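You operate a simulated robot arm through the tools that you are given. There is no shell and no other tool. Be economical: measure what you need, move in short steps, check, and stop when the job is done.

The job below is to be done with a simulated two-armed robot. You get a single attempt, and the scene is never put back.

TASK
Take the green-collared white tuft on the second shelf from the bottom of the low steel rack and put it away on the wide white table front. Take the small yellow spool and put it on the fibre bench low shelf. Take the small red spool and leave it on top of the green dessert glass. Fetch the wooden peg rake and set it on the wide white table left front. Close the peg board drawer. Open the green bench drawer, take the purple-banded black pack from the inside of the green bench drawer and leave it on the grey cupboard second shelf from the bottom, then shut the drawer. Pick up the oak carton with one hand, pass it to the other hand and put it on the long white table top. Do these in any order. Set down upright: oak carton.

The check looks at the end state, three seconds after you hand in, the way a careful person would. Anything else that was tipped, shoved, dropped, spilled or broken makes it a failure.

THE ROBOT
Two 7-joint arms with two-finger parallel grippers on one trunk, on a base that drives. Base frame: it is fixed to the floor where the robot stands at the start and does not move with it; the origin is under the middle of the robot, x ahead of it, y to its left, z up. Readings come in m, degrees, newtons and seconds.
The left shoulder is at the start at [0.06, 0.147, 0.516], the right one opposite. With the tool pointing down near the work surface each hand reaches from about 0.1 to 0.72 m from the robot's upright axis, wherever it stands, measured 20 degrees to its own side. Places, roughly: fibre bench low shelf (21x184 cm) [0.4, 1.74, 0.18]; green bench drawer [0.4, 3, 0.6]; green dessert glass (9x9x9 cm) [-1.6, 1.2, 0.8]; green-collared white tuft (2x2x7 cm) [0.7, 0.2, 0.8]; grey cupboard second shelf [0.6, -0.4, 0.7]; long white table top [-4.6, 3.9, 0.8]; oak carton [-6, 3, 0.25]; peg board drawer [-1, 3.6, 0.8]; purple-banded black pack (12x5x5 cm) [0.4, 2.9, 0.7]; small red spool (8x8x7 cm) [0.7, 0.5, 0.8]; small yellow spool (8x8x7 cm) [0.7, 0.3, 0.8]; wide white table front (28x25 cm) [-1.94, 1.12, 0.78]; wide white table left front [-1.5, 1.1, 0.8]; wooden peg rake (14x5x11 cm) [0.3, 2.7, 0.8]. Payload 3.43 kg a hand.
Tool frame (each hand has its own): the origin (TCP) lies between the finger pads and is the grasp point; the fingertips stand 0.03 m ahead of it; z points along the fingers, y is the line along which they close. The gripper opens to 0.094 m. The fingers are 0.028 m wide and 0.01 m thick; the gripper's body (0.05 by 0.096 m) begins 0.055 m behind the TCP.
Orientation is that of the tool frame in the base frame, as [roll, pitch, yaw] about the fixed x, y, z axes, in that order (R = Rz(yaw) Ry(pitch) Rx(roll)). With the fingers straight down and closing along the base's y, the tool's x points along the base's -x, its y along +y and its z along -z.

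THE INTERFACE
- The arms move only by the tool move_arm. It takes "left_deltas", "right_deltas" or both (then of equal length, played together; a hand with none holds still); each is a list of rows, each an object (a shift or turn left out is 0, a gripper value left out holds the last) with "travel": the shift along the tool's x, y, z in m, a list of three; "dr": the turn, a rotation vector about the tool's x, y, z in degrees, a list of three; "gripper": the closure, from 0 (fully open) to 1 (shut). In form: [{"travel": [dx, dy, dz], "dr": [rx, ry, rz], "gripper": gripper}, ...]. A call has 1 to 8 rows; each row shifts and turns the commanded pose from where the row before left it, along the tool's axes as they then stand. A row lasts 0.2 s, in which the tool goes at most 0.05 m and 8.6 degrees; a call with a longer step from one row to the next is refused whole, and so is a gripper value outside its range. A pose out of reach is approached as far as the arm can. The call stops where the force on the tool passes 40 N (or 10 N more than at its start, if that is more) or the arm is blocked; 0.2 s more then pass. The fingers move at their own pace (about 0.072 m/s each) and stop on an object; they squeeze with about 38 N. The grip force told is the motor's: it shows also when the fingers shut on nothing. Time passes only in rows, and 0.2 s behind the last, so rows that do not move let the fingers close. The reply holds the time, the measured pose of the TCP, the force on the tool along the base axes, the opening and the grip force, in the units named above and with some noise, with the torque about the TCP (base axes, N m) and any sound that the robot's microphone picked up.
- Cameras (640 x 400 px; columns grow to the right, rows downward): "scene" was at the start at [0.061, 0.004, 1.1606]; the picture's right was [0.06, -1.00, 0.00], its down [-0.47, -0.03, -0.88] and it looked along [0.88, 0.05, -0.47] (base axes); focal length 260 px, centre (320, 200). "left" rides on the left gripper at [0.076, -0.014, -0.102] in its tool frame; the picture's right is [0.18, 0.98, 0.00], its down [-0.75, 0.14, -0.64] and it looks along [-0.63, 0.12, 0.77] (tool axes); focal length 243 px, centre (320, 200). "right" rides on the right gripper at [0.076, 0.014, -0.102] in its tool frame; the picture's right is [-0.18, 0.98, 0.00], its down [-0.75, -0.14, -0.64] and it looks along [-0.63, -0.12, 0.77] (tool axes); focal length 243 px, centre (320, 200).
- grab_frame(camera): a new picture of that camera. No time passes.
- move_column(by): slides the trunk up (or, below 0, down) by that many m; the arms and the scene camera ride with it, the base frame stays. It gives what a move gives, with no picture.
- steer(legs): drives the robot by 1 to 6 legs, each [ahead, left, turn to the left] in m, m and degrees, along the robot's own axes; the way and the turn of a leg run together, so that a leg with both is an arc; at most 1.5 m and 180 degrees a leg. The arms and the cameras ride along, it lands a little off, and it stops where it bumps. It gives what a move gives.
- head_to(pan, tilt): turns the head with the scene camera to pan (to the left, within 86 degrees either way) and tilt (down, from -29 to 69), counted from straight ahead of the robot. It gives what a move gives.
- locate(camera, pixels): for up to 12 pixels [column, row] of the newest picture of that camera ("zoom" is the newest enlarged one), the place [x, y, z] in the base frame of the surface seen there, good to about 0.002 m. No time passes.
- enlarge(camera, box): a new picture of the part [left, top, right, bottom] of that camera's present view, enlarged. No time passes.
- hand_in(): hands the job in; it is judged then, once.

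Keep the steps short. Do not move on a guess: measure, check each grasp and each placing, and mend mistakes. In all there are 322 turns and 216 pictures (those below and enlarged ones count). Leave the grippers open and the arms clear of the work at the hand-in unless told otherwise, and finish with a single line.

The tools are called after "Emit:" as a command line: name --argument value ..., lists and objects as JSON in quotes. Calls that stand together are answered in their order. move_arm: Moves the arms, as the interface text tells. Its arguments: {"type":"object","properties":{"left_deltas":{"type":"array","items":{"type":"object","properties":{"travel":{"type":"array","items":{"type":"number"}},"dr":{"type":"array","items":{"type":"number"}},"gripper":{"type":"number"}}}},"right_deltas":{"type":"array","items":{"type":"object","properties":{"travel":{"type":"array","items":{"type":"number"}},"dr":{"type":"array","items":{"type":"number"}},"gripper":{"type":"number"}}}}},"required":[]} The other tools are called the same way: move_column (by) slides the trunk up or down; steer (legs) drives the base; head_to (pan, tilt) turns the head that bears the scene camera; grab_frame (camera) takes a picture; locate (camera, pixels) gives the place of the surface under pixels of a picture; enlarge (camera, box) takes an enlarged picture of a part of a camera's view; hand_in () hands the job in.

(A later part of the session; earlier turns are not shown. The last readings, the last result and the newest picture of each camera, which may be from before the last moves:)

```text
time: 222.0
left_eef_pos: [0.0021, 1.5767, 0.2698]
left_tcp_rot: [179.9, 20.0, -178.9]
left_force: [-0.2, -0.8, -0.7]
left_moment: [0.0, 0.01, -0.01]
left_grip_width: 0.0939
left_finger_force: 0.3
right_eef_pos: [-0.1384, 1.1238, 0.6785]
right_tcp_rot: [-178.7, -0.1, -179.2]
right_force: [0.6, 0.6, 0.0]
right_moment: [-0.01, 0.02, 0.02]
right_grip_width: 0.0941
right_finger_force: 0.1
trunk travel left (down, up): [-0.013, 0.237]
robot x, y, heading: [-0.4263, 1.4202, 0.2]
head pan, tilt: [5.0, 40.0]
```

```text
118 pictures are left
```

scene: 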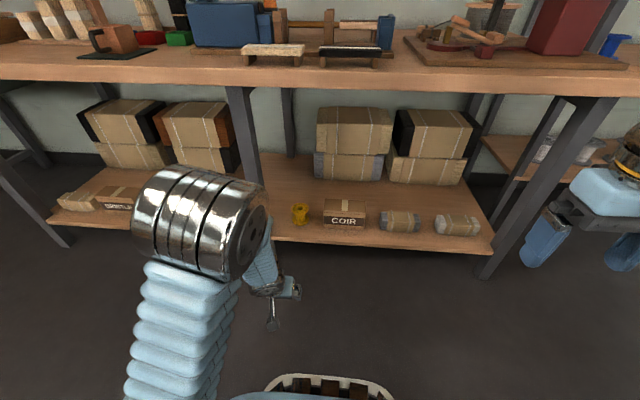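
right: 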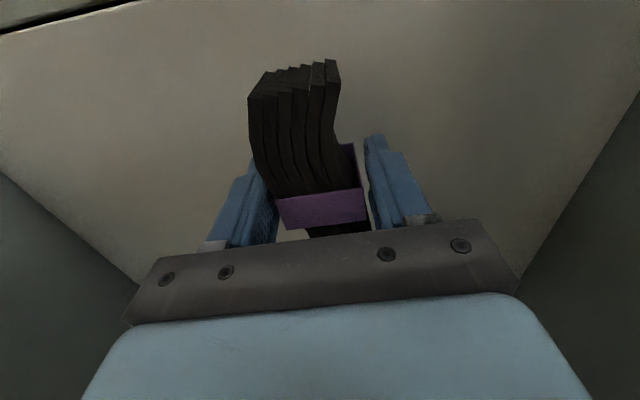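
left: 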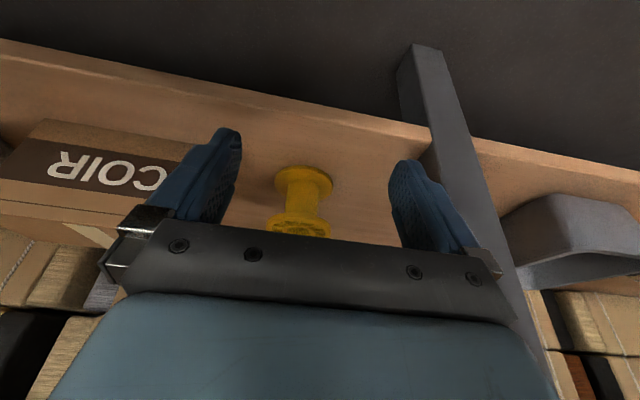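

Yellow spool stands on the low shelf. Raising hand and trunk, then driving to the rake.

Emit:
move_column --by 0.21

Emit:
move_arm --left_deltas '[{"travel": [-0.0137, 0, -0.0376]}, {"travel": [-0.0137, 0, -0.0376]}, {"travel": [-0.0137, 0, -0.0376]}, {"travel": [-0.0137, 0, -0.0376]}, {"travel": [-0.0137, 0, -0.0376]}, {"travel": [-0.0137, 0, -0.0376]}, {"travel": [-0.0137, 0, -0.0376]}, {"travel": [-0.0137, 0, -0.0376]}]'

Emit:
move_arm --left_deltas '[{"travel": [-0.0137, 0, -0.0376]}, {"travel": [-0.0137, 0, -0.0376]}, {"travel": [-0.0137, 0, -0.0376]}, {"travel": [-0.0137, 0, -0.0376]}]'

Emit:
steer --legs '[[-0.05, 1.15, 0]]'

Emit:
head_to --pan 5 --tilt 30

Emit:
grab_frame --camera "scene"

```text
time: 224.2
left_eef_pos: [0.0018, 1.578, 0.4798]
left_tcp_rot: [179.9, 20.0, -178.9]
left_force: [-0.2, 0.2, 0.5]
left_moment: [0.0, 0.01, 0.04]
left_grip_width: 0.0938
left_finger_force: 0.0
right_eef_pos: [-0.1367, 1.1246, 0.8893]
right_tcp_rot: [-178.8, 0.0, -179.1]
right_force: [0.3, 0.1, 0.4]
right_moment: [0.03, 0.02, -0.02]
right_grip_width: 0.0938
right_finger_force: 0.1
trunk travel left (down, up): [-0.223, 0.027]
robot x, y, heading: [-0.4281, 1.4195, 0.3]
head pan, tilt: [5.0, 40.0]
```

```text
time: 226.0
left_eef_pos: [0.0015, 1.5773, 0.7998]
left_tcp_rot: [180.0, 20.1, -178.9]
left_force: [0.0, -0.7, -0.3]
left_moment: [0.02, 0.03, 0.01]
left_grip_width: 0.094
left_finger_force: 0.0
right_eef_pos: [-0.1366, 1.1251, 0.8892]
right_tcp_rot: [-178.8, 0.0, -179.2]
right_force: [0.8, 0.1, -0.8]
right_moment: [-0.05, 0.01, 0.0]
right_grip_width: 0.0938
right_finger_force: 0.0
trunk travel left (down, up): [-0.223, 0.027]
robot x, y, heading: [-0.4271, 1.4228, 0.6]
head pan, tilt: [5.0, 40.0]
```

```text
time: 227.0
left_eef_pos: [0.0016, 1.5778, 0.962]
left_tcp_rot: [179.9, 20.0, -178.9]
left_force: [-0.1, -0.1, 0.1]
left_moment: [0.01, -0.02, -0.01]
left_grip_width: 0.0942
left_finger_force: 0.1
right_eef_pos: [-0.1385, 1.125, 0.8911]
right_tcp_rot: [-178.8, 0.0, -179.1]
right_force: [-0.4, 0.5, 0.5]
right_moment: [0.01, -0.02, 0.03]
right_grip_width: 0.0941
right_finger_force: 0.1
trunk travel left (down, up): [-0.223, 0.027]
robot x, y, heading: [-0.4277, 1.4165, 0.3]
head pan, tilt: [5.0, 40.0]
```

```text
time: 232.8
left_eef_pos: [-0.0352, 2.7063, 0.9611]
left_tcp_rot: [179.9, 20.1, 179.5]
left_force: [-0.1, 0.4, -0.2]
left_moment: [0.01, -0.02, 0.0]
left_grip_width: 0.0941
left_finger_force: 0.2
right_eef_pos: [-0.1869, 2.2581, 0.8906]
right_tcp_rot: [-178.8, 0.0, 179.3]
right_force: [0.5, 0.7, 0.4]
right_moment: [0.02, 0.0, -0.02]
right_grip_width: 0.094
right_finger_force: 0.0
trunk travel left (down, up): [-0.223, 0.027]
robot x, y, heading: [-0.4711, 2.5651, -1.5]
head pan, tilt: [5.0, 40.0]
```

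```text
time: 233.6
left_eef_pos: [-0.035, 2.7064, 0.9614]
left_tcp_rot: [179.9, 20.1, 179.5]
left_force: [0.7, -0.3, -0.2]
left_moment: [0.05, 0.0, 0.02]
left_grip_width: 0.0938
left_finger_force: 0.0
right_eef_pos: [-0.1872, 2.2573, 0.8888]
right_tcp_rot: [-178.8, 0.0, 179.3]
right_force: [0.7, -0.2, -0.1]
right_moment: [0.02, 0.0, 0.01]
right_grip_width: 0.0938
right_finger_force: 0.0
trunk travel left (down, up): [-0.223, 0.027]
robot x, y, heading: [-0.4674, 2.5589, -1.3]
head pan, tilt: [5.0, 30.0]
```

```text
117 pictures are left
```

scene: 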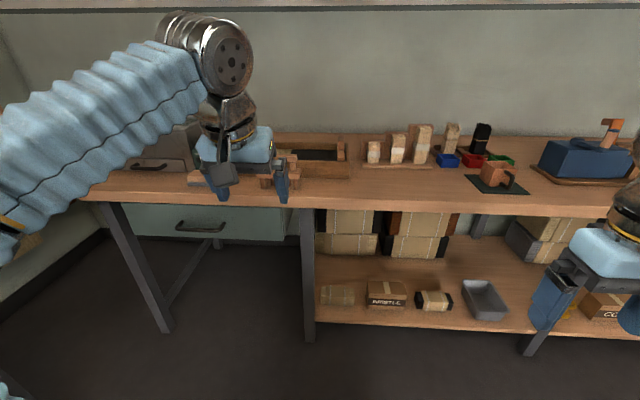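

Emit:
grab_frame --camera "left"

Emit:
enlarge --camera "scene" --box '[180, 120, 380, 220]'

```text
116 pictures are left
```

left: 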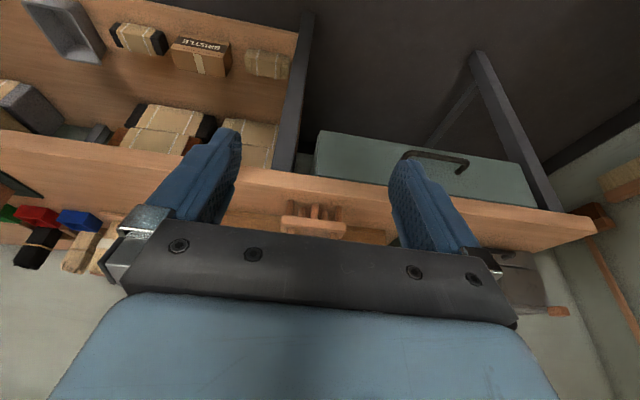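

```text
3.20 times, centred on (280, 170) of scene
```

zoom: 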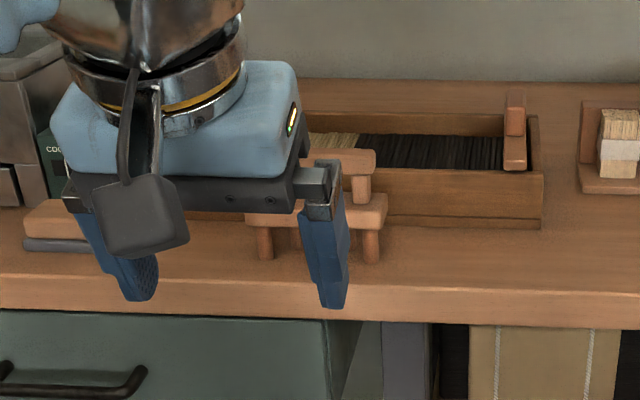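

The left hand blocks the view; moving it 0.22 to the left to measure the rake.

Emit:
move_arm --left_deltas '[{"travel": [0.02, 0.045, -0.01]}, {"travel": [0.02, 0.045, -0.01]}, {"travel": [0.02, 0.045, 0]}, {"travel": [0.02, 0.045, 0]}, {"travel": [0, 0.045, 0]}]'

Emit:
enlarge --camera "scene" --box '[230, 120, 360, 220]'

```text
refused: row 1 steps farther than a row can; nothing moved
```

```text
4.00 times, centred on (295, 170) of scene
```

zoom: 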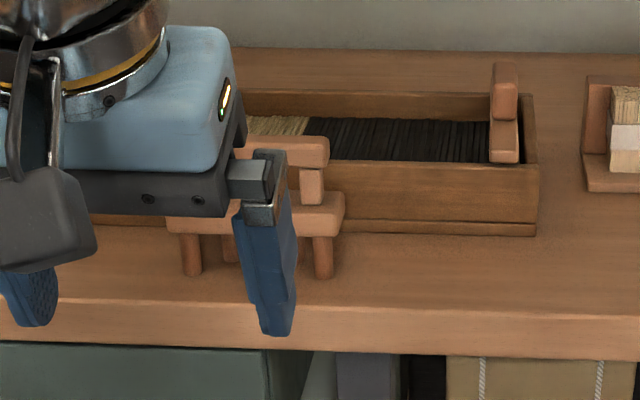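

Emit:
move_arm --left_deltas '[{"travel": [0.01, 0.045, -0.01]}, {"travel": [0.01, 0.045, -0.01]}, {"travel": [0.01, 0.045, 0]}, {"travel": [0.01, 0.045, 0]}, {"travel": [0, 0.045, 0]}]'

Emit:
enlarge --camera "scene" --box '[230, 120, 360, 220]'

```text
time: 234.8
left_eef_pos: [-0.0801, 2.9354, 0.9644]
left_tcp_rot: [179.9, 20.1, 179.5]
left_force: [0.1, -0.9, 0.6]
left_moment: [-0.01, 0.03, -0.02]
left_grip_width: 0.0939
left_finger_force: 0.1
right_eef_pos: [-0.1874, 2.259, 0.8902]
right_tcp_rot: [-178.8, 0.0, 179.2]
right_force: [0.5, -0.3, -0.1]
right_moment: [0.01, 0.05, -0.02]
right_grip_width: 0.094
right_finger_force: 0.1
trunk travel left (down, up): [-0.223, 0.027]
robot x, y, heading: [-0.4683, 2.564, -1.1]
head pan, tilt: [5.0, 30.0]
```

```text
4.00 times, centred on (295, 170) of scene
```

zoom: 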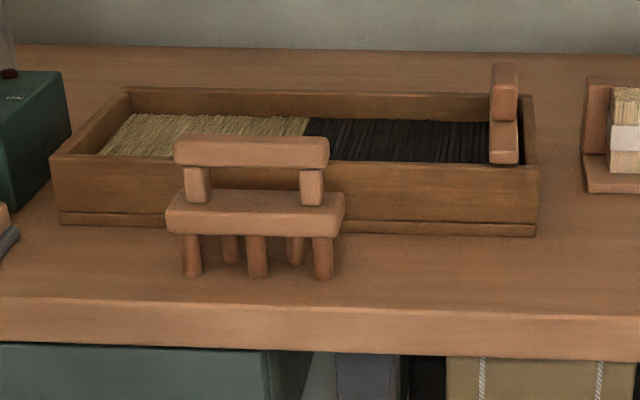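

Emit:
locate --camera "zoom" --pixels '[[250, 139], [250, 150], [250, 163], [178, 150], [326, 152], [255, 195], [255, 222], [170, 215], [342, 212], [323, 272], [190, 272], [420, 165]]'

Emit:
locate --camera "zoom" --pixels '[[420, 175], [420, 215], [250, 182], [198, 180], [250, 204], [232, 255], [295, 255], [420, 158]]'

```text
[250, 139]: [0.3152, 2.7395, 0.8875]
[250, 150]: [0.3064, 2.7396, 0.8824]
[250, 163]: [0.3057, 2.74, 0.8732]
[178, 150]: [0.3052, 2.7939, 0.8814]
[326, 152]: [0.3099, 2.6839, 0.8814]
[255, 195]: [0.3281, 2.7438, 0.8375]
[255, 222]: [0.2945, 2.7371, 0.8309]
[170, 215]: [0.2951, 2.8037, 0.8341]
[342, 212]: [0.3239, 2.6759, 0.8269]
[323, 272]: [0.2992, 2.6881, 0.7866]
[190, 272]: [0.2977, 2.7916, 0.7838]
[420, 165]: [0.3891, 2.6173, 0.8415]
```

```text
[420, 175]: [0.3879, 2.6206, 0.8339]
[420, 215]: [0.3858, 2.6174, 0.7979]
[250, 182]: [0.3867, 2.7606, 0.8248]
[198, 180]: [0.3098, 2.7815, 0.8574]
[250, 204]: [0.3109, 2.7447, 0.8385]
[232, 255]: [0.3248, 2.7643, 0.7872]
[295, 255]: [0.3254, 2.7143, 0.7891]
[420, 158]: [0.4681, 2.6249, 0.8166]
```

Rake's handle bar: x 0.305–0.327, y 2.684–2.794, z 0.868–0.889; the box behind begins at x 0.387 (top 0.845). I'll turn the left hand vertical with fingers closing fore-aft.

Emit:
move_arm --left_deltas '[{"dr": [0, 6.7, 0]}, {"dr": [0, 6.7, 0]}, {"dr": [0, 6.7, 0]}, {"dr": [0, 0, 8.2]}, {"dr": [0, 0, 8.2]}, {"dr": [0, 0, 8.2]}, {"dr": [0, 0, 8.2]}, {"dr": [0, 0, 8.2]}]'

Emit:
move_arm --left_deltas '[{"dr": [0, 0, 8.2]}, {"dr": [0, 0, 8.2]}, {"dr": [0, 0, 8.2]}, {"dr": [0, 0, 8.2]}, {"dr": [0, 0, 8.2]}, {"dr": [0, 0, 8.2]}]'

Emit:
steer --legs '[[0.18, -0.02, 1.1]]'

Emit:
grab_frame --camera "scene"

```text
time: 236.6
left_eef_pos: [-0.0787, 2.9316, 0.9662]
left_tcp_rot: [177.7, 2.5, 138.3]
left_force: [1.4, 0.0, 1.1]
left_moment: [0.03, -0.01, 0.02]
left_grip_width: 0.0937
left_finger_force: 0.0
left hand out of reach, approached as far as the arm can: row 3
right_eef_pos: [-0.1876, 2.2583, 0.8906]
right_tcp_rot: [-178.7, 0.1, 179.3]
right_force: [-0.6, 0.7, 0.1]
right_moment: [-0.04, 0.03, -0.02]
right_grip_width: 0.0938
right_finger_force: 0.1
trunk travel left (down, up): [-0.223, 0.027]
robot x, y, heading: [-0.4706, 2.5617, -1.1]
head pan, tilt: [5.0, 30.0]
```

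```text
time: 237.9
left_eef_pos: [-0.0783, 2.9322, 0.9665]
left_tcp_rot: [176.6, -0.1, 89.3]
left_force: [-0.9, -1.0, 0.2]
left_moment: [-0.03, 0.02, 0.01]
left_grip_width: 0.0941
left_finger_force: 0.1
right_eef_pos: [-0.1867, 2.2588, 0.8886]
right_tcp_rot: [-178.8, 0.0, 179.3]
right_force: [-0.1, 0.0, 0.1]
right_moment: [0.0, 0.0, 0.01]
right_grip_width: 0.0938
right_finger_force: 0.0
trunk travel left (down, up): [-0.223, 0.027]
robot x, y, heading: [-0.4692, 2.5592, -1.5]
head pan, tilt: [5.0, 30.0]
```

```text
time: 239.5
left_eef_pos: [0.0947, 2.9169, 0.9658]
left_tcp_rot: [176.6, -0.1, 90.5]
left_force: [0.3, 0.2, -0.2]
left_moment: [-0.05, -0.01, 0.01]
left_grip_width: 0.0938
left_finger_force: 0.0
right_eef_pos: [-0.0011, 2.2414, 0.8894]
right_tcp_rot: [-178.8, 0.0, -179.5]
right_force: [0.5, 1.4, 0.1]
right_moment: [0.01, 0.01, 0.01]
right_grip_width: 0.0942
right_finger_force: 0.1
trunk travel left (down, up): [-0.223, 0.027]
robot x, y, heading: [-0.2896, 2.5376, 0.1]
head pan, tilt: [5.0, 30.0]
```

```text
112 pictures are left
```

scene: 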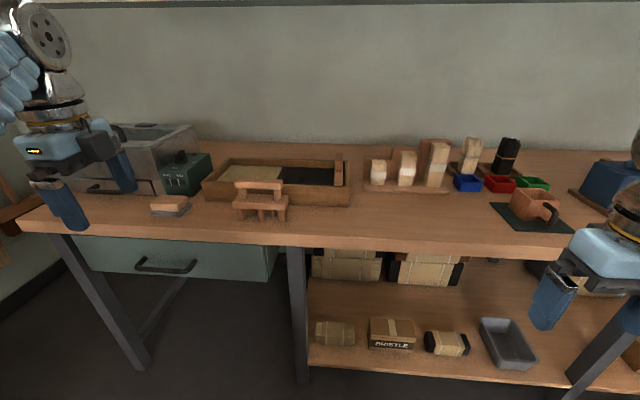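

Leveling the hand (3.4°) and moving above the rake handle.

Emit:
move_arm --left_deltas '[{"dr": [3.4, 0, 0], "travel": [-0.0254, 0.0316, 0.002]}, {"travel": [-0.0254, 0.0316, 0.002]}, {"travel": [-0.0254, 0.0316, 0.002]}, {"travel": [-0.0254, 0.0316, 0.002]}, {"travel": [-0.0254, 0.0316, 0.002]}, {"travel": [-0.0254, 0.0316, 0.002]}, {"travel": [-0.0254, 0.0316, 0.002]}]'

Emit:
grab_frame --camera "left"

Emit:
grab_frame --camera "scene"

```text
time: 241.1
left_eef_pos: [0.1576, 2.8617, 0.9514]
left_tcp_rot: [180.0, -0.1, 90.6]
left_force: [-1.0, 0.4, 0.7]
left_moment: [-0.01, -0.02, -0.01]
left_grip_width: 0.0941
left_finger_force: 0.0
left hand out of reach, approached as far as the arm can: row 1, 3, 4, 5, 6, 7
right_eef_pos: [-0.0003, 2.242, 0.8898]
right_tcp_rot: [-178.8, 0.0, -179.5]
right_force: [0.1, 0.6, 1.1]
right_moment: [-0.02, 0.02, -0.03]
right_grip_width: 0.0939
right_finger_force: 0.1
trunk travel left (down, up): [-0.223, 0.027]
robot x, y, heading: [-0.289, 2.5412, 0.2]
head pan, tilt: [5.0, 30.0]
```

```text
111 pictures are left
```

left: 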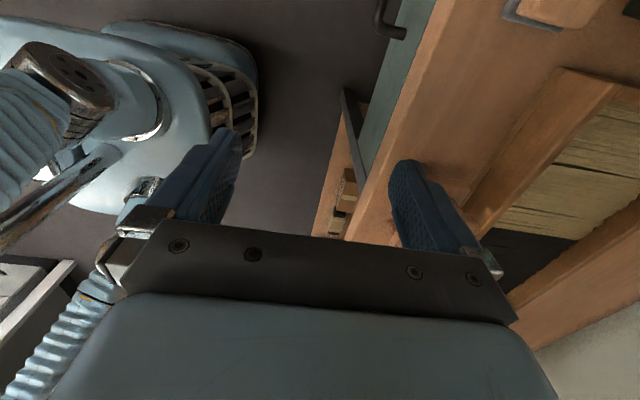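

```text
110 pictures are left
```

scene: 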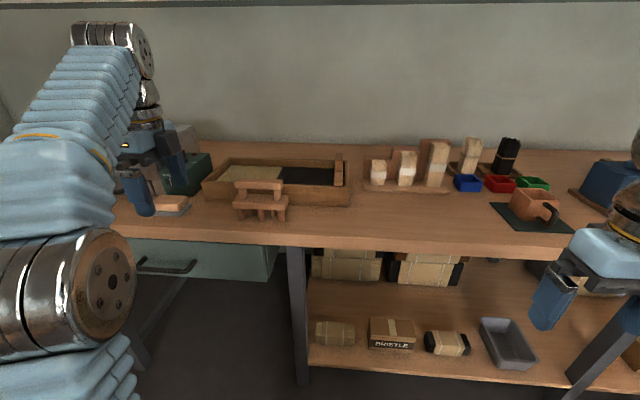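

The vertical reach at this height is limited; driving 0.12 closer.

Emit:
steer --legs '[[0.12, 0, 0]]'

Emit:
move_arm --left_deltas '[{}]'

```text
time: 242.3
left_eef_pos: [0.2766, 2.8618, 0.9518]
left_tcp_rot: [179.9, 0.0, 90.6]
left_force: [-0.1, 0.0, 0.3]
left_moment: [-0.01, -0.01, 0.0]
left_grip_width: 0.0939
left_finger_force: 0.1
right_eef_pos: [0.1179, 2.2419, 0.8897]
right_tcp_rot: [-178.9, -0.1, -179.4]
right_force: [0.4, 1.0, 0.7]
right_moment: [-0.03, -0.01, -0.01]
right_grip_width: 0.0939
right_finger_force: 0.1
trunk travel left (down, up): [-0.223, 0.027]
robot x, y, heading: [-0.1665, 2.5375, 0.2]
head pan, tilt: [5.0, 30.0]
```

```text
time: 242.7
left_eef_pos: [0.2776, 2.8635, 0.9498]
left_tcp_rot: [179.9, -0.2, 90.6]
left_force: [0.0, -0.1, 1.1]
left_moment: [0.02, 0.02, -0.02]
left_grip_width: 0.094
left_finger_force: 0.1
right_eef_pos: [0.1195, 2.2413, 0.8896]
right_tcp_rot: [-178.8, 0.0, -179.5]
right_force: [-0.7, -0.6, 0.2]
right_moment: [-0.01, 0.01, 0.0]
right_grip_width: 0.0941
right_finger_force: 0.1
trunk travel left (down, up): [-0.223, 0.027]
robot x, y, heading: [-0.1696, 2.5421, 0.0]
head pan, tilt: [5.0, 30.0]
```

Emit:
move_arm --left_deltas '[{"travel": [-0.0415, 0.0128, 0]}, {"travel": [-0.0415, 0.0128, 0]}, {"travel": [-0.0415, 0.0128, 0]}, {}]'

Emit:
grab_frame --camera "left"

Emit:
enlarge --camera "scene" --box '[180, 100, 380, 240]'

```text
time: 243.7
left_eef_pos: [0.2997, 2.7888, 0.9493]
left_tcp_rot: [179.5, -0.2, 90.5]
left_force: [-0.8, 0.5, -0.5]
left_moment: [0.0, 0.0, 0.0]
left_grip_width: 0.094
left_finger_force: 0.1
left hand out of reach, approached as far as the arm can: row 1, 2, 3
right_eef_pos: [0.1187, 2.2424, 0.8902]
right_tcp_rot: [-178.8, 0.1, -179.6]
right_force: [0.2, 0.5, -0.1]
right_moment: [0.01, -0.02, -0.02]
right_grip_width: 0.0939
right_finger_force: 0.1
trunk travel left (down, up): [-0.223, 0.027]
robot x, y, heading: [-0.1742, 2.5386, -0.1]
head pan, tilt: [5.0, 30.0]
```

```text
109 pictures are left
```

left: 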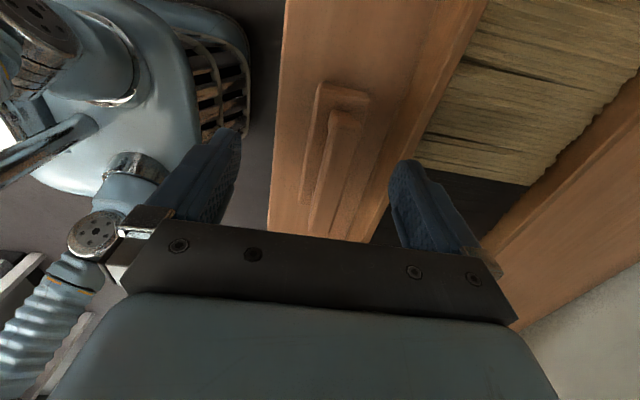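

```text
2.86 times, centred on (280, 170) of scene
```

zoom: 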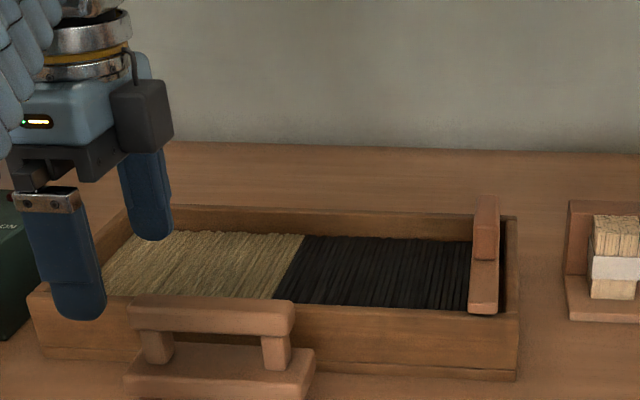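

The hand stops at y 2.789; I'll shift the base itself: right 0.05, ahead 0.015.

Emit:
steer --legs '[[0.015, -0.05, 0]]'

Emit:
grab_frame --camera "left"

```text
time: 244.6
left_eef_pos: [0.3135, 2.7413, 0.95]
left_tcp_rot: [179.4, -0.2, 90.7]
left_force: [-0.1, 0.5, 0.3]
left_moment: [-0.01, 0.0, 0.05]
left_grip_width: 0.094
left_finger_force: 0.0
right_eef_pos: [0.1346, 2.1941, 0.8902]
right_tcp_rot: [-178.9, 0.1, -179.3]
right_force: [-0.6, -0.7, -0.1]
right_moment: [-0.01, -0.04, 0.0]
right_grip_width: 0.0937
right_finger_force: 0.0
trunk travel left (down, up): [-0.223, 0.027]
robot x, y, heading: [-0.1531, 2.4883, -0.1]
head pan, tilt: [5.0, 30.0]
```

```text
107 pictures are left
```

left: 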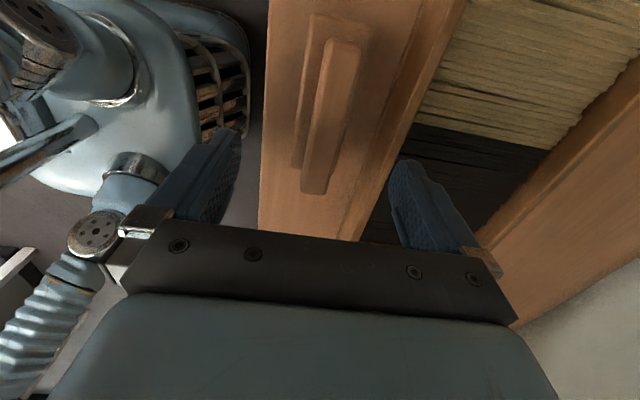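

Emit:
locate --camera "left" --pixels '[[330, 110], [345, 45], [315, 185], [305, 130], [352, 110], [325, 45], [360, 50], [300, 180], [328, 190]]'

```text
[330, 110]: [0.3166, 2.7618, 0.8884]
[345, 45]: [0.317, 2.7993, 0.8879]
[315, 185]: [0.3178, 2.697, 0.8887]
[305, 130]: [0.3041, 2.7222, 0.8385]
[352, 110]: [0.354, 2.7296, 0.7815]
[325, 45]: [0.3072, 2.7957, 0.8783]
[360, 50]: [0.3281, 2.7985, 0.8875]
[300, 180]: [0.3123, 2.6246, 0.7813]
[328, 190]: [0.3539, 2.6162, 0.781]
```

Handle center (0.317, 2.745) lies right under the hand. Descending to z 0.882 and gripping.

Emit:
move_arm --left_deltas '[{"travel": [0, 0.002, 0.034]}, {"travel": [0, 0.0015, 0.034]}, {}]'

Emit:
grab_frame --camera "left"

```text
time: 245.4
left_eef_pos: [0.3177, 2.7423, 0.8821]
left_tcp_rot: [179.4, -0.2, 90.6]
left_force: [0.6, 0.6, 0.3]
left_moment: [0.02, 0.04, -0.02]
left_grip_width: 0.0941
left_finger_force: 0.1
right_eef_pos: [0.1352, 2.1936, 0.8894]
right_tcp_rot: [-178.8, 0.0, -179.3]
right_force: [0.9, 0.3, 0.0]
right_moment: [0.0, 0.02, -0.02]
right_grip_width: 0.0939
right_finger_force: 0.0
trunk travel left (down, up): [-0.223, 0.027]
robot x, y, heading: [-0.1551, 2.4887, -0.1]
head pan, tilt: [5.0, 30.0]
```

```text
106 pictures are left
```

left: 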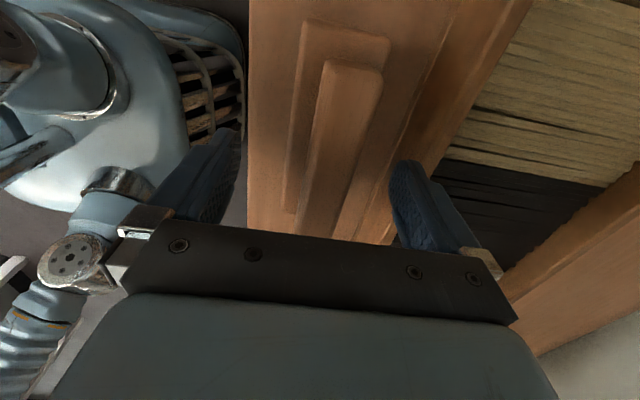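

Emit:
move_arm --left_deltas '[{"gripper": 1}, {"gripper": 1}, {"gripper": 1}, {"gripper": 1}]'

Emit:
move_arm --left_deltas '[{"travel": [0, 0, -0.02]}, {"travel": [0, 0, -0.03]}, {"travel": [0, 0, -0.03]}]'

Emit:
grab_frame --camera "left"

Emit:
grab_frame --camera "scene"

```text
time: 246.4
left_eef_pos: [0.3165, 2.7413, 0.8816]
left_tcp_rot: [179.4, -0.2, 90.6]
left_force: [0.7, 0.0, 0.7]
left_moment: [0.04, -0.01, -0.02]
left_grip_width: 0.028
left_finger_force: 38.5
right_eef_pos: [0.1349, 2.1933, 0.8894]
right_tcp_rot: [-178.7, 0.0, -179.4]
right_force: [0.5, 0.1, 0.4]
right_moment: [0.0, 0.02, -0.02]
right_grip_width: 0.0941
right_finger_force: 0.1
trunk travel left (down, up): [-0.223, 0.027]
robot x, y, heading: [-0.1544, 2.4927, 0.1]
head pan, tilt: [5.0, 30.0]
```

```text
time: 247.2
left_eef_pos: [0.3152, 2.7439, 0.9497]
left_tcp_rot: [179.4, -0.1, 90.9]
left_force: [-0.3, 0.8, -2.2]
left_moment: [0.0, 0.01, -0.02]
left_grip_width: 0.0279
left_finger_force: 38.3
left hand out of reach, approached as far as the arm can: row 3
right_eef_pos: [0.1346, 2.1934, 0.8892]
right_tcp_rot: [-178.8, 0.0, -179.3]
right_force: [1.1, -0.1, 0.2]
right_moment: [-0.03, -0.01, 0.0]
right_grip_width: 0.0944
right_finger_force: 0.1
trunk travel left (down, up): [-0.223, 0.027]
robot x, y, heading: [-0.1526, 2.4909, 0.0]
head pan, tilt: [5.0, 30.0]
```

```text
105 pictures are left
```

left: 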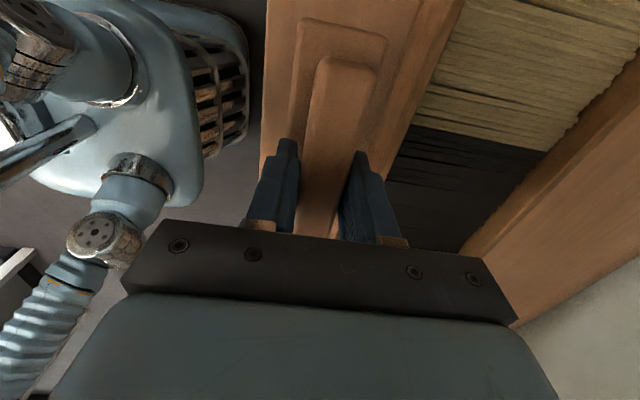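

```text
104 pictures are left
```

scene: 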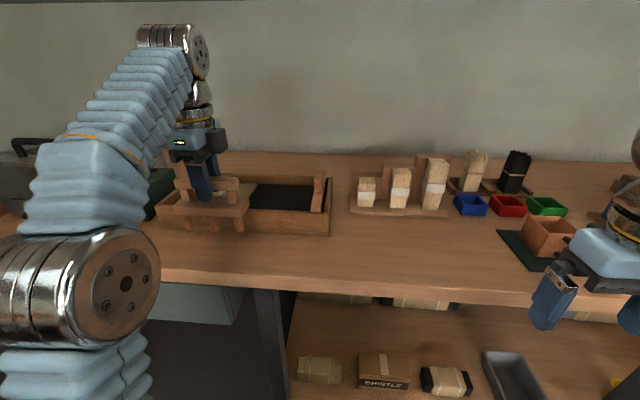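

Rake lifted. Backing away, turning to −y and moving toward the white table.

Emit:
steer --legs '[[-0.6, 0, 0], [0, 0, -90], [0.3, -0.95, 0]]'

Emit:
head_to --pan 15 --tilt 30

Emit:
grab_frame --camera "scene"

```text
time: 259.3
left_eef_pos: [-1.4812, 1.7378, 0.9486]
left_tcp_rot: [179.2, -0.2, -1.4]
left_force: [-0.6, 0.4, -1.5]
left_moment: [0.01, 0.03, -0.02]
left_grip_width: 0.0278
left_finger_force: 38.4
right_eef_pos: [-2.0227, 1.9402, 0.8903]
right_tcp_rot: [-178.8, 0.0, 88.4]
right_force: [0.0, -0.4, -0.1]
right_moment: [0.01, -0.01, 0.0]
right_grip_width: 0.0939
right_finger_force: 0.0
trunk travel left (down, up): [-0.223, 0.027]
robot x, y, heading: [-1.7137, 2.2147, -92.4]
head pan, tilt: [5.0, 30.0]
```

```text
time: 260.0
left_eef_pos: [-1.4816, 1.7378, 0.949]
left_tcp_rot: [179.3, -0.2, -1.6]
left_force: [0.5, 0.2, -1.7]
left_moment: [0.05, -0.01, 0.02]
left_grip_width: 0.0279
left_finger_force: 37.7
right_eef_pos: [-2.0229, 1.9408, 0.8898]
right_tcp_rot: [-178.8, 0.0, 88.4]
right_force: [-0.7, -0.1, 0.6]
right_moment: [0.04, -0.01, -0.01]
right_grip_width: 0.0937
right_finger_force: 0.2
trunk travel left (down, up): [-0.223, 0.027]
robot x, y, heading: [-1.7163, 2.2198, -92.0]
head pan, tilt: [15.0, 30.0]
```

```text
103 pictures are left
```

scene: 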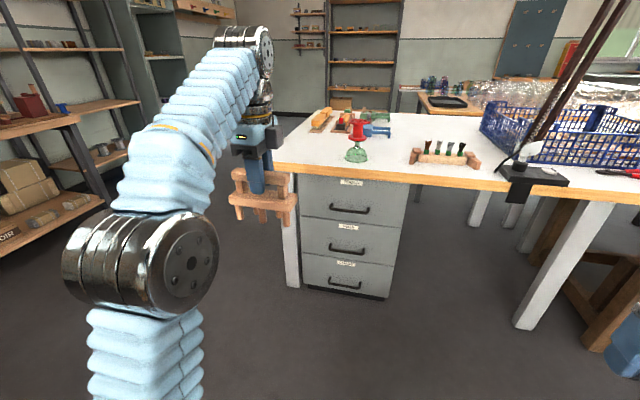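

Driving ahead 0.5 with a 2° heading correction, then checking.

Emit:
steer --legs '[[0, 0, 2.1], [0.5, 0, 0]]'

Emit:
grab_frame --camera "scene"

```text
time: 263.3
left_eef_pos: [-1.4641, 1.2594, 0.9497]
left_tcp_rot: [179.3, -0.2, 0.8]
left_force: [0.0, -0.6, -2.1]
left_moment: [-0.02, -0.01, 0.02]
left_grip_width: 0.0278
left_finger_force: 38.2
right_eef_pos: [-2.0132, 1.4414, 0.8895]
right_tcp_rot: [-178.8, 0.0, 90.5]
right_force: [0.2, -0.3, -0.3]
right_moment: [-0.01, 0.0, 0.0]
right_grip_width: 0.0942
right_finger_force: 0.0
trunk travel left (down, up): [-0.223, 0.027]
robot x, y, heading: [-1.7135, 1.7297, -90.0]
head pan, tilt: [15.0, 30.0]
```

```text
102 pictures are left
```

scene: 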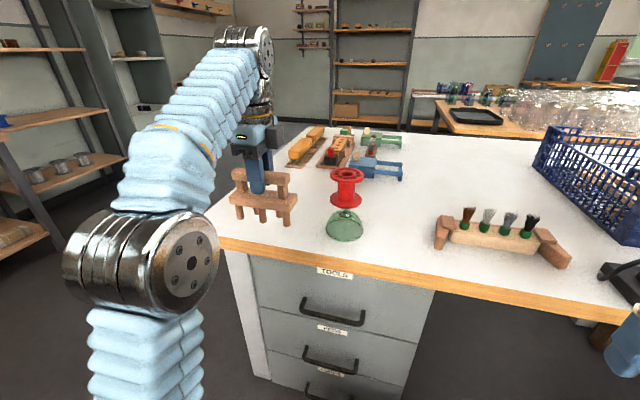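

Emit:
steer --legs '[[0.08, 0, 0]]'

Emit:
move_arm --left_deltas '[{"travel": [0, 0, 0.02]}, {"travel": [0, 0.02, 0]}, {"travel": [0, 0.015, 0]}]'

Emit:
grab_frame --camera "scene"

```text
time: 264.4
left_eef_pos: [-1.464, 1.18, 0.9485]
left_tcp_rot: [179.4, -0.1, 0.5]
left_force: [0.2, 0.4, -2.2]
left_moment: [-0.02, 0.02, -0.02]
left_grip_width: 0.0281
left_finger_force: 38.2
right_eef_pos: [-2.0137, 1.3607, 0.8898]
right_tcp_rot: [-178.9, 0.1, 90.5]
right_force: [0.7, -0.6, 0.1]
right_moment: [-0.01, -0.01, -0.01]
right_grip_width: 0.0938
right_finger_force: 0.0
trunk travel left (down, up): [-0.223, 0.027]
robot x, y, heading: [-1.7172, 1.6499, -89.9]
head pan, tilt: [15.0, 30.0]
```

```text
time: 265.1
left_eef_pos: [-1.4639, 1.1448, 0.9282]
left_tcp_rot: [179.4, -0.2, 0.6]
left_force: [0.2, -0.2, -1.5]
left_moment: [-0.01, 0.02, -0.01]
left_grip_width: 0.0278
left_finger_force: 38.1
right_eef_pos: [-2.013, 1.3608, 0.8906]
right_tcp_rot: [-178.7, 0.0, 90.5]
right_force: [0.2, -0.7, -1.1]
right_moment: [0.0, -0.02, 0.05]
right_grip_width: 0.0938
right_finger_force: 0.1
trunk travel left (down, up): [-0.223, 0.027]
robot x, y, heading: [-1.7144, 1.6527, -90.0]
head pan, tilt: [15.0, 30.0]
```

```text
101 pictures are left
```

scene: 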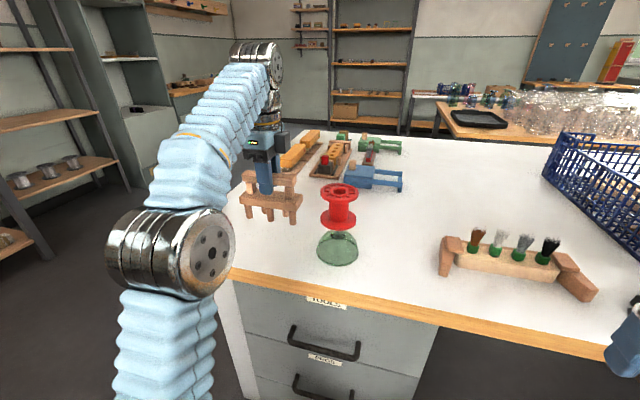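

Above a free spot. Lowering the rake.

Emit:
move_arm --left_deltas '[{"travel": [0, 0, 0.02]}, {"travel": [0, 0, 0.019]}, {"travel": [0, 0, 0.004]}, {}, {"travel": [0, 0, 0.0015]}, {}, {"travel": [0, 0, 0.0015]}, {}]'

Emit:
enlarge --camera "scene" --box '[210, 110, 390, 280]'

```text
time: 266.9
left_eef_pos: [-1.4622, 1.1439, 0.8829]
left_tcp_rot: [179.3, -0.2, 0.6]
left_force: [-0.2, 1.5, -1.7]
left_moment: [-0.03, 0.01, -0.01]
left_grip_width: 0.028
left_finger_force: 38.3
right_eef_pos: [-2.0141, 1.3607, 0.8897]
right_tcp_rot: [-178.9, 0.0, 90.5]
right_force: [0.3, 0.0, -0.3]
right_moment: [-0.03, -0.04, -0.01]
right_grip_width: 0.0941
right_finger_force: 0.0
trunk travel left (down, up): [-0.223, 0.027]
robot x, y, heading: [-1.7124, 1.6497, -90.2]
head pan, tilt: [15.0, 30.0]
```

```text
2.35 times, centred on (300, 195) of scene
```

zoom: 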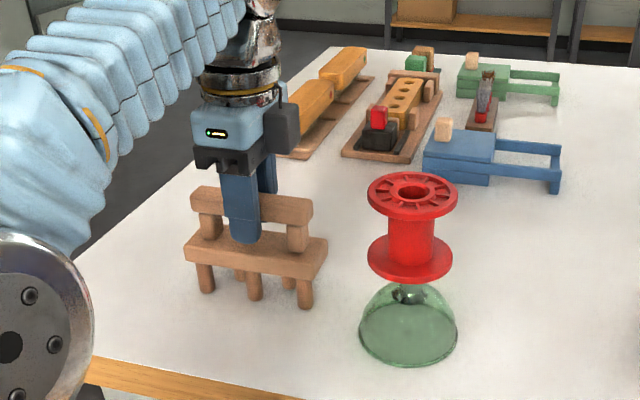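

Emit:
move_arm --left_deltas '[{"travel": [0, 0, 0.0015]}, {}, {"travel": [0, 0, 0.0015]}, {}]'

```text
time: 267.9
left_eef_pos: [-1.4636, 1.1439, 0.8797]
left_tcp_rot: [179.2, -0.2, 0.6]
left_force: [3.1, -3.5, 11.3]
left_moment: [-0.16, 0.0, 0.07]
left_grip_width: 0.028
left_finger_force: 37.8
right_eef_pos: [-2.0138, 1.361, 0.8904]
right_tcp_rot: [-178.8, 0.0, 90.5]
right_force: [0.0, -0.4, -0.2]
right_moment: [-0.01, 0.02, -0.04]
right_grip_width: 0.094
right_finger_force: 0.0
trunk travel left (down, up): [-0.223, 0.027]
robot x, y, heading: [-1.7149, 1.6489, -89.9]
head pan, tilt: [15.0, 30.0]
```

Standing on the table. Releasing and rising straight up.

Emit:
move_arm --left_deltas '[{"gripper": 0.5}, {"gripper": 0.2}, {"gripper": 0.2}, {"travel": [0, 0, -0.02]}, {"travel": [0, 0, -0.03]}, {"travel": [0, 0, -0.015]}]'

Emit:
enlarge --camera "scene" --box '[210, 110, 390, 280]'

```text
time: 269.4
left_eef_pos: [-1.4631, 1.1433, 0.9304]
left_tcp_rot: [179.5, -0.2, 0.5]
left_force: [0.0, -0.2, -0.7]
left_moment: [0.04, 0.0, -0.02]
left_grip_width: 0.075
left_finger_force: 0.2
left hand out of reach, approached as far as the arm can: row 6
right_eef_pos: [-2.0124, 1.3598, 0.8886]
right_tcp_rot: [-178.8, -0.1, 90.6]
right_force: [0.3, 0.5, 0.8]
right_moment: [-0.02, 0.0, 0.01]
right_grip_width: 0.0938
right_finger_force: 0.0
trunk travel left (down, up): [-0.223, 0.027]
robot x, y, heading: [-1.7166, 1.6492, -89.9]
head pan, tilt: [15.0, 30.0]
```

```text
2.35 times, centred on (300, 195) of scene
```

zoom: 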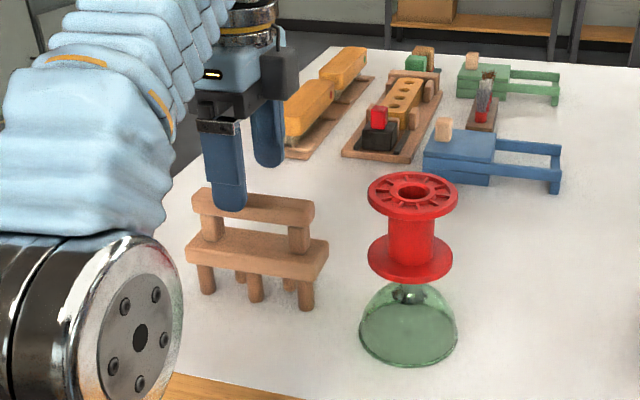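

Rake stands. Raising the trunk 2.5 cm for margin, then backing off.

Emit:
move_column --by 0.025

Emit:
steer --legs '[[-0.5, 0, 0]]'

Emit:
head_to --pan 0 --tilt 25

Emit:
grab_frame --camera "scene"

```text
time: 270.1
left_eef_pos: [-1.4639, 1.1441, 0.9546]
left_tcp_rot: [179.5, -0.2, 0.5]
left_force: [0.4, 0.3, 0.3]
left_moment: [0.01, -0.01, 0.0]
left_grip_width: 0.0753
left_finger_force: 0.0
right_eef_pos: [-2.013, 1.3616, 0.9147]
right_tcp_rot: [-178.9, 0.0, 90.5]
right_force: [0.1, 0.4, 0.6]
right_moment: [-0.05, -0.01, 0.01]
right_grip_width: 0.0943
right_finger_force: 0.2
trunk travel left (down, up): [-0.248, 0.002]
robot x, y, heading: [-1.7147, 1.6494, -90.1]
head pan, tilt: [15.0, 30.0]
```

```text
time: 273.0
left_eef_pos: [-1.4646, 1.6431, 0.9554]
left_tcp_rot: [179.5, -0.2, 0.5]
left_force: [0.3, -0.3, 0.8]
left_moment: [0.01, 0.0, 0.0]
left_grip_width: 0.075
left_finger_force: 0.1
right_eef_pos: [-2.0138, 1.8603, 0.9139]
right_tcp_rot: [-178.8, 0.0, 90.7]
right_force: [0.1, -0.3, 0.4]
right_moment: [0.02, 0.03, 0.01]
right_grip_width: 0.094
right_finger_force: 0.0
trunk travel left (down, up): [-0.248, 0.002]
robot x, y, heading: [-1.7142, 2.1494, -90.0]
head pan, tilt: [15.0, 30.0]
```

```text
time: 273.8
left_eef_pos: [-1.464, 1.644, 0.9543]
left_tcp_rot: [179.3, -0.1, 0.6]
left_force: [0.4, -0.2, 0.3]
left_moment: [0.0, 0.02, -0.01]
left_grip_width: 0.0752
left_finger_force: 0.2
right_eef_pos: [-2.0126, 1.8609, 0.9147]
right_tcp_rot: [-178.8, -0.1, 90.6]
right_force: [-0.2, 0.0, 0.8]
right_moment: [0.01, -0.05, 0.0]
right_grip_width: 0.0941
right_finger_force: 0.0
trunk travel left (down, up): [-0.248, 0.002]
robot x, y, heading: [-1.715, 2.1481, -89.8]
head pan, tilt: [0.0, 25.0]
```

```text
98 pictures are left
```

scene: 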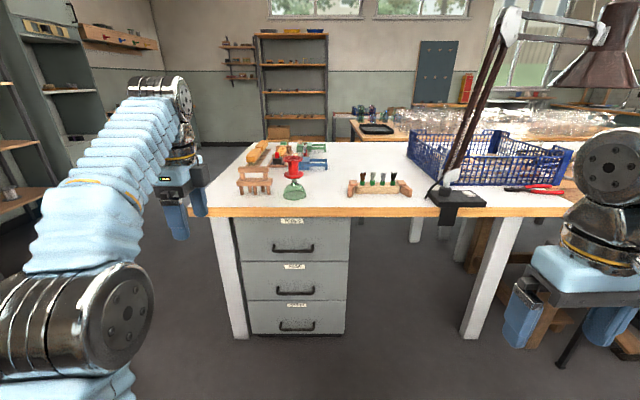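

All table items look good. Now the oak carton: undo the left hand's yaw, turn toward −x and look.

Emit:
move_arm --left_deltas '[{"dr": [0, 0, -8.2], "gripper": 0}, {"dr": [0, 0, -8.2]}, {"dr": [0, 0, -8.2]}, {"dr": [0, 0, -8.2]}, {"dr": [0, 0, -8.2]}, {"dr": [0, 0, -8.2]}, {"dr": [0, 0, -8.2]}, {"dr": [0, 0, -8.2]}]'

Emit:
move_arm --left_deltas '[{"dr": [0, 0, -8.2]}, {"dr": [0, 0, -8.2]}, {"dr": [0, 0, -8]}, {"travel": [0.04, 0, 0]}, {"travel": [0.04, 0, 0]}, {"travel": [0.04, 0, 0]}]'

Emit:
steer --legs '[[0, 0, -90]]'

Emit:
head_to --pan -10 --tilt 18

Emit:
grab_frame --camera "scene"

```text
time: 275.6
left_eef_pos: [-1.4645, 1.6437, 0.9547]
left_tcp_rot: [179.6, 0.4, 66.3]
left_force: [-0.6, -0.7, 0.1]
left_moment: [0.02, 0.03, -0.03]
left_grip_width: 0.094
left_finger_force: 0.1
right_eef_pos: [-2.013, 1.8593, 0.9149]
right_tcp_rot: [-178.8, 0.1, 90.5]
right_force: [-0.3, -0.2, -0.2]
right_moment: [0.0, 0.01, 0.0]
right_grip_width: 0.0942
right_finger_force: 0.2
trunk travel left (down, up): [-0.248, 0.002]
robot x, y, heading: [-1.7189, 2.1441, -90.0]
head pan, tilt: [0.0, 25.0]
```

```text
time: 277.0
left_eef_pos: [-1.4624, 1.7626, 0.9533]
left_tcp_rot: [179.6, 0.6, 90.5]
left_force: [0.2, 0.3, -0.1]
left_moment: [0.02, -0.01, 0.03]
left_grip_width: 0.0939
left_finger_force: 0.2
right_eef_pos: [-2.0136, 1.8587, 0.9152]
right_tcp_rot: [-178.8, 0.0, 90.7]
right_force: [-0.8, -0.3, -1.0]
right_moment: [0.03, -0.02, -0.03]
right_grip_width: 0.094
right_finger_force: 0.0
trunk travel left (down, up): [-0.248, 0.002]
robot x, y, heading: [-1.7141, 2.1482, -89.9]
head pan, tilt: [0.0, 25.0]
```

```text
time: 281.4
left_eef_pos: [-2.121, 1.9315, 0.9519]
left_tcp_rot: [179.8, 0.5, -4.5]
left_force: [-0.4, 0.2, -0.2]
left_moment: [0.02, -0.03, 0.02]
left_grip_width: 0.0941
left_finger_force: 0.1
right_eef_pos: [-1.9753, 2.4714, 0.9147]
right_tcp_rot: [-178.9, 0.0, -4.6]
right_force: [-0.3, 0.5, -0.1]
right_moment: [0.0, -0.03, 0.01]
right_grip_width: 0.094
right_finger_force: 0.1
trunk travel left (down, up): [-0.248, 0.002]
robot x, y, heading: [-1.7169, 2.1494, 175.0]
head pan, tilt: [0.0, 25.0]
```

```text
time: 282.1
left_eef_pos: [-2.1216, 1.932, 0.9535]
left_tcp_rot: [179.8, 0.5, -4.5]
left_force: [0.1, 0.6, 0.5]
left_moment: [0.02, 0.03, 0.02]
left_grip_width: 0.0939
left_finger_force: 0.1
right_eef_pos: [-1.9754, 2.4716, 0.9134]
right_tcp_rot: [-178.8, -0.1, -4.5]
right_force: [-0.5, -0.1, -0.6]
right_moment: [0.02, 0.0, 0.04]
right_grip_width: 0.0939
right_finger_force: 0.1
trunk travel left (down, up): [-0.248, 0.002]
robot x, y, heading: [-1.7161, 2.1451, 174.8]
head pan, tilt: [-10.0, 18.0]
```

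```text
97 pictures are left
```

scene: 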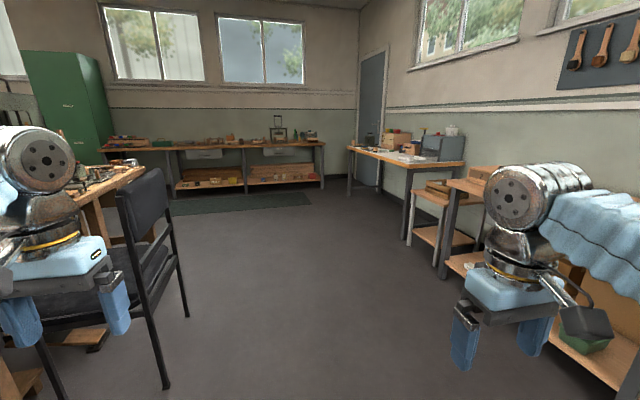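

Emit:
enlarge --camera "scene" --box '[100, 110, 350, 220]'

Emit:
enlarge --camera "scene" --box '[330, 100, 510, 280]'

Emit:
locate --camera "scene" --pixels '[[200, 180], [300, 180], [240, 180], [400, 155], [430, 160], [355, 150], [260, 195], [430, 240], [320, 150], [150, 150]]'

```text
2.56 times, centred on (225, 165) of scene
```

zoom: 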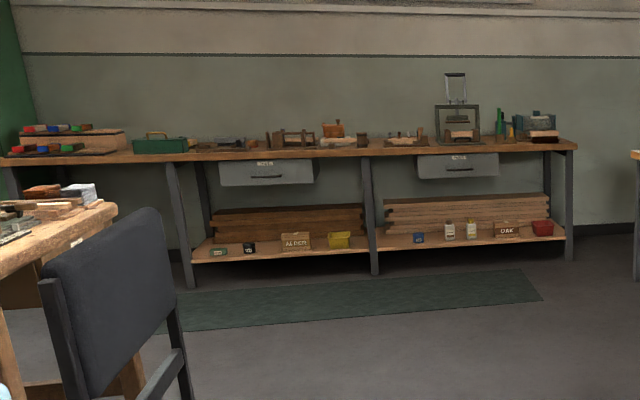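

```text
2.22 times, centred on (420, 190) of scene
```

zoom: 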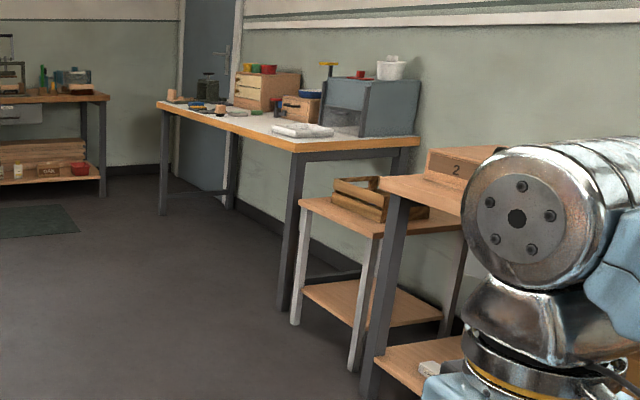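

```text
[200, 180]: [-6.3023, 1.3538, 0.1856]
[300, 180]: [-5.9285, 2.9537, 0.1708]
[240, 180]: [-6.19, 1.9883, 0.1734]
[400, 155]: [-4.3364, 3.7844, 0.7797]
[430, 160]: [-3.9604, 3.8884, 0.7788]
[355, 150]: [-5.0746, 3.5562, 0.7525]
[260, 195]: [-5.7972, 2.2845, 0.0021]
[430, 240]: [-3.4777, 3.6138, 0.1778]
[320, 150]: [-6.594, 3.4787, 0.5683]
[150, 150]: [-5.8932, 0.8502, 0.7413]
```

Emit:
locate --camera "scene" --pixels '[[165, 380], [187, 312], [120, 200], [160, 180], [440, 270], [310, 205], [375, 275]]'

```text
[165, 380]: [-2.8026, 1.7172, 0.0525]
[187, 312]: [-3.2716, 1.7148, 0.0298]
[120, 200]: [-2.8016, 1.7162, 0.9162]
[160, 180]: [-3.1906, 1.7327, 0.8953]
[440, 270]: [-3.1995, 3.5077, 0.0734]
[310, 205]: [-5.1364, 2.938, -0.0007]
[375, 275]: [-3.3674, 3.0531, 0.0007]
```

Chair reaches y 1.74; the corridor at y≈2.6–2.9 is free. Driving toward the far bench.

Emit:
steer --legs '[[0, 0, 5.2], [0.6, -0.45, 0], [1.5, 0, 0], [1.0, -0.25, 0]]'

Emit:
head_to --pan 0 --tilt 35

Emit:
grab_frame --camera "scene"

```text
time: 298.5
left_eef_pos: [-5.1588, 2.5251, 0.9522]
left_tcp_rot: [179.9, 0.6, 3.3]
left_force: [-0.2, -0.3, -0.4]
left_moment: [0.02, -0.01, -0.02]
left_grip_width: 0.0939
left_finger_force: 0.0
right_eef_pos: [-5.0872, 3.0792, 0.9142]
right_tcp_rot: [-178.8, 0.0, 3.3]
right_force: [-0.7, -0.4, 0.1]
right_moment: [0.0, -0.01, 0.01]
right_grip_width: 0.0942
right_finger_force: 0.1
trunk travel left (down, up): [-0.248, 0.002]
robot x, y, heading: [-4.7827, 2.7962, -177.2]
head pan, tilt: [-10.0, 18.0]
```

```text
time: 299.3
left_eef_pos: [-5.1575, 2.5232, 0.9526]
left_tcp_rot: [179.8, 0.5, 3.2]
left_force: [1.2, 0.0, 0.0]
left_moment: [0.01, 0.01, 0.02]
left_grip_width: 0.094
left_finger_force: 0.1
right_eef_pos: [-5.088, 3.079, 0.9148]
right_tcp_rot: [-178.7, 0.0, 3.3]
right_force: [-0.1, 0.5, 0.2]
right_moment: [0.01, -0.02, -0.01]
right_grip_width: 0.0942
right_finger_force: 0.1
trunk travel left (down, up): [-0.248, 0.002]
robot x, y, heading: [-4.7856, 2.7968, -177.4]
head pan, tilt: [0.0, 35.0]
```

```text
94 pictures are left
```

scene: 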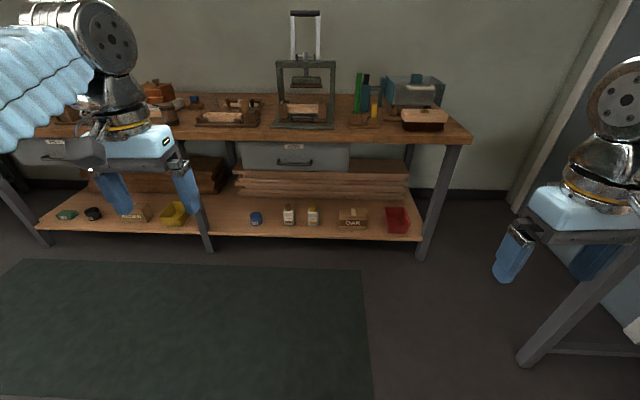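

Emit:
enlarge --camera "scene" --box '[240, 160, 440, 260]'

Emit:
locate --camera "zoom" --pixels '[[318, 182], [398, 188], [358, 165], [358, 160], [358, 180], [358, 222], [322, 165], [395, 168], [470, 170], [233, 160], [358, 260], [300, 100]]'

```text
3.20 times, centred on (340, 210) of scene
```

zoom: 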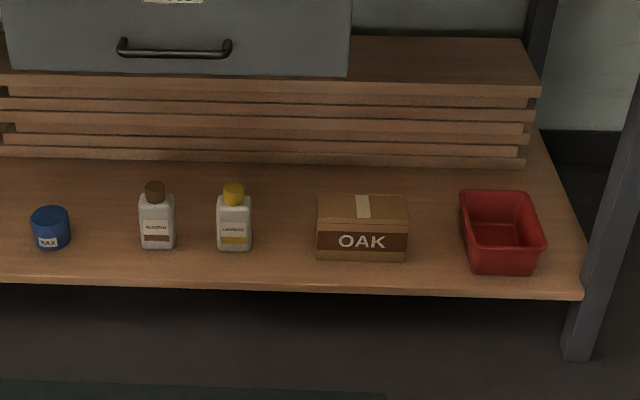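

```text
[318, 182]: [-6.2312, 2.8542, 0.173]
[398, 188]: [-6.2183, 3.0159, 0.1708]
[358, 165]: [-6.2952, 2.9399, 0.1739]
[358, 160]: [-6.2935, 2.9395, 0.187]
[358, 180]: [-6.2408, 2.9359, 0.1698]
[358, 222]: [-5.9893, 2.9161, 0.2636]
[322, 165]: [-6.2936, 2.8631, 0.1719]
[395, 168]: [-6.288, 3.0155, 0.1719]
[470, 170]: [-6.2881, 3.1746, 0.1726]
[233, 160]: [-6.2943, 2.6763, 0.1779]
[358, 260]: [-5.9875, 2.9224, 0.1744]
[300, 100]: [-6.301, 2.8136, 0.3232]
```

Emit:
locate --camera "zoom" --pixels '[[319, 240], [406, 240], [320, 218], [405, 218], [340, 199], [390, 199], [318, 198], [407, 198], [365, 210], [252, 240], [463, 235], [365, 285]]'

```text
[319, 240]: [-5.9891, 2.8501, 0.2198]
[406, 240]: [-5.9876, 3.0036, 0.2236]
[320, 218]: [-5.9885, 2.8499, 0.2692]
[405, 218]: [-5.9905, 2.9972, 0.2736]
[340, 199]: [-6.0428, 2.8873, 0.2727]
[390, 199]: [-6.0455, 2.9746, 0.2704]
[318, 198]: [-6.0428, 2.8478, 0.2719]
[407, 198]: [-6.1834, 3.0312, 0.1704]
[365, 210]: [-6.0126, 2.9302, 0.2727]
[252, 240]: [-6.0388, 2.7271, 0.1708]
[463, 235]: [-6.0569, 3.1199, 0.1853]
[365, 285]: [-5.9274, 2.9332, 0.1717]
```

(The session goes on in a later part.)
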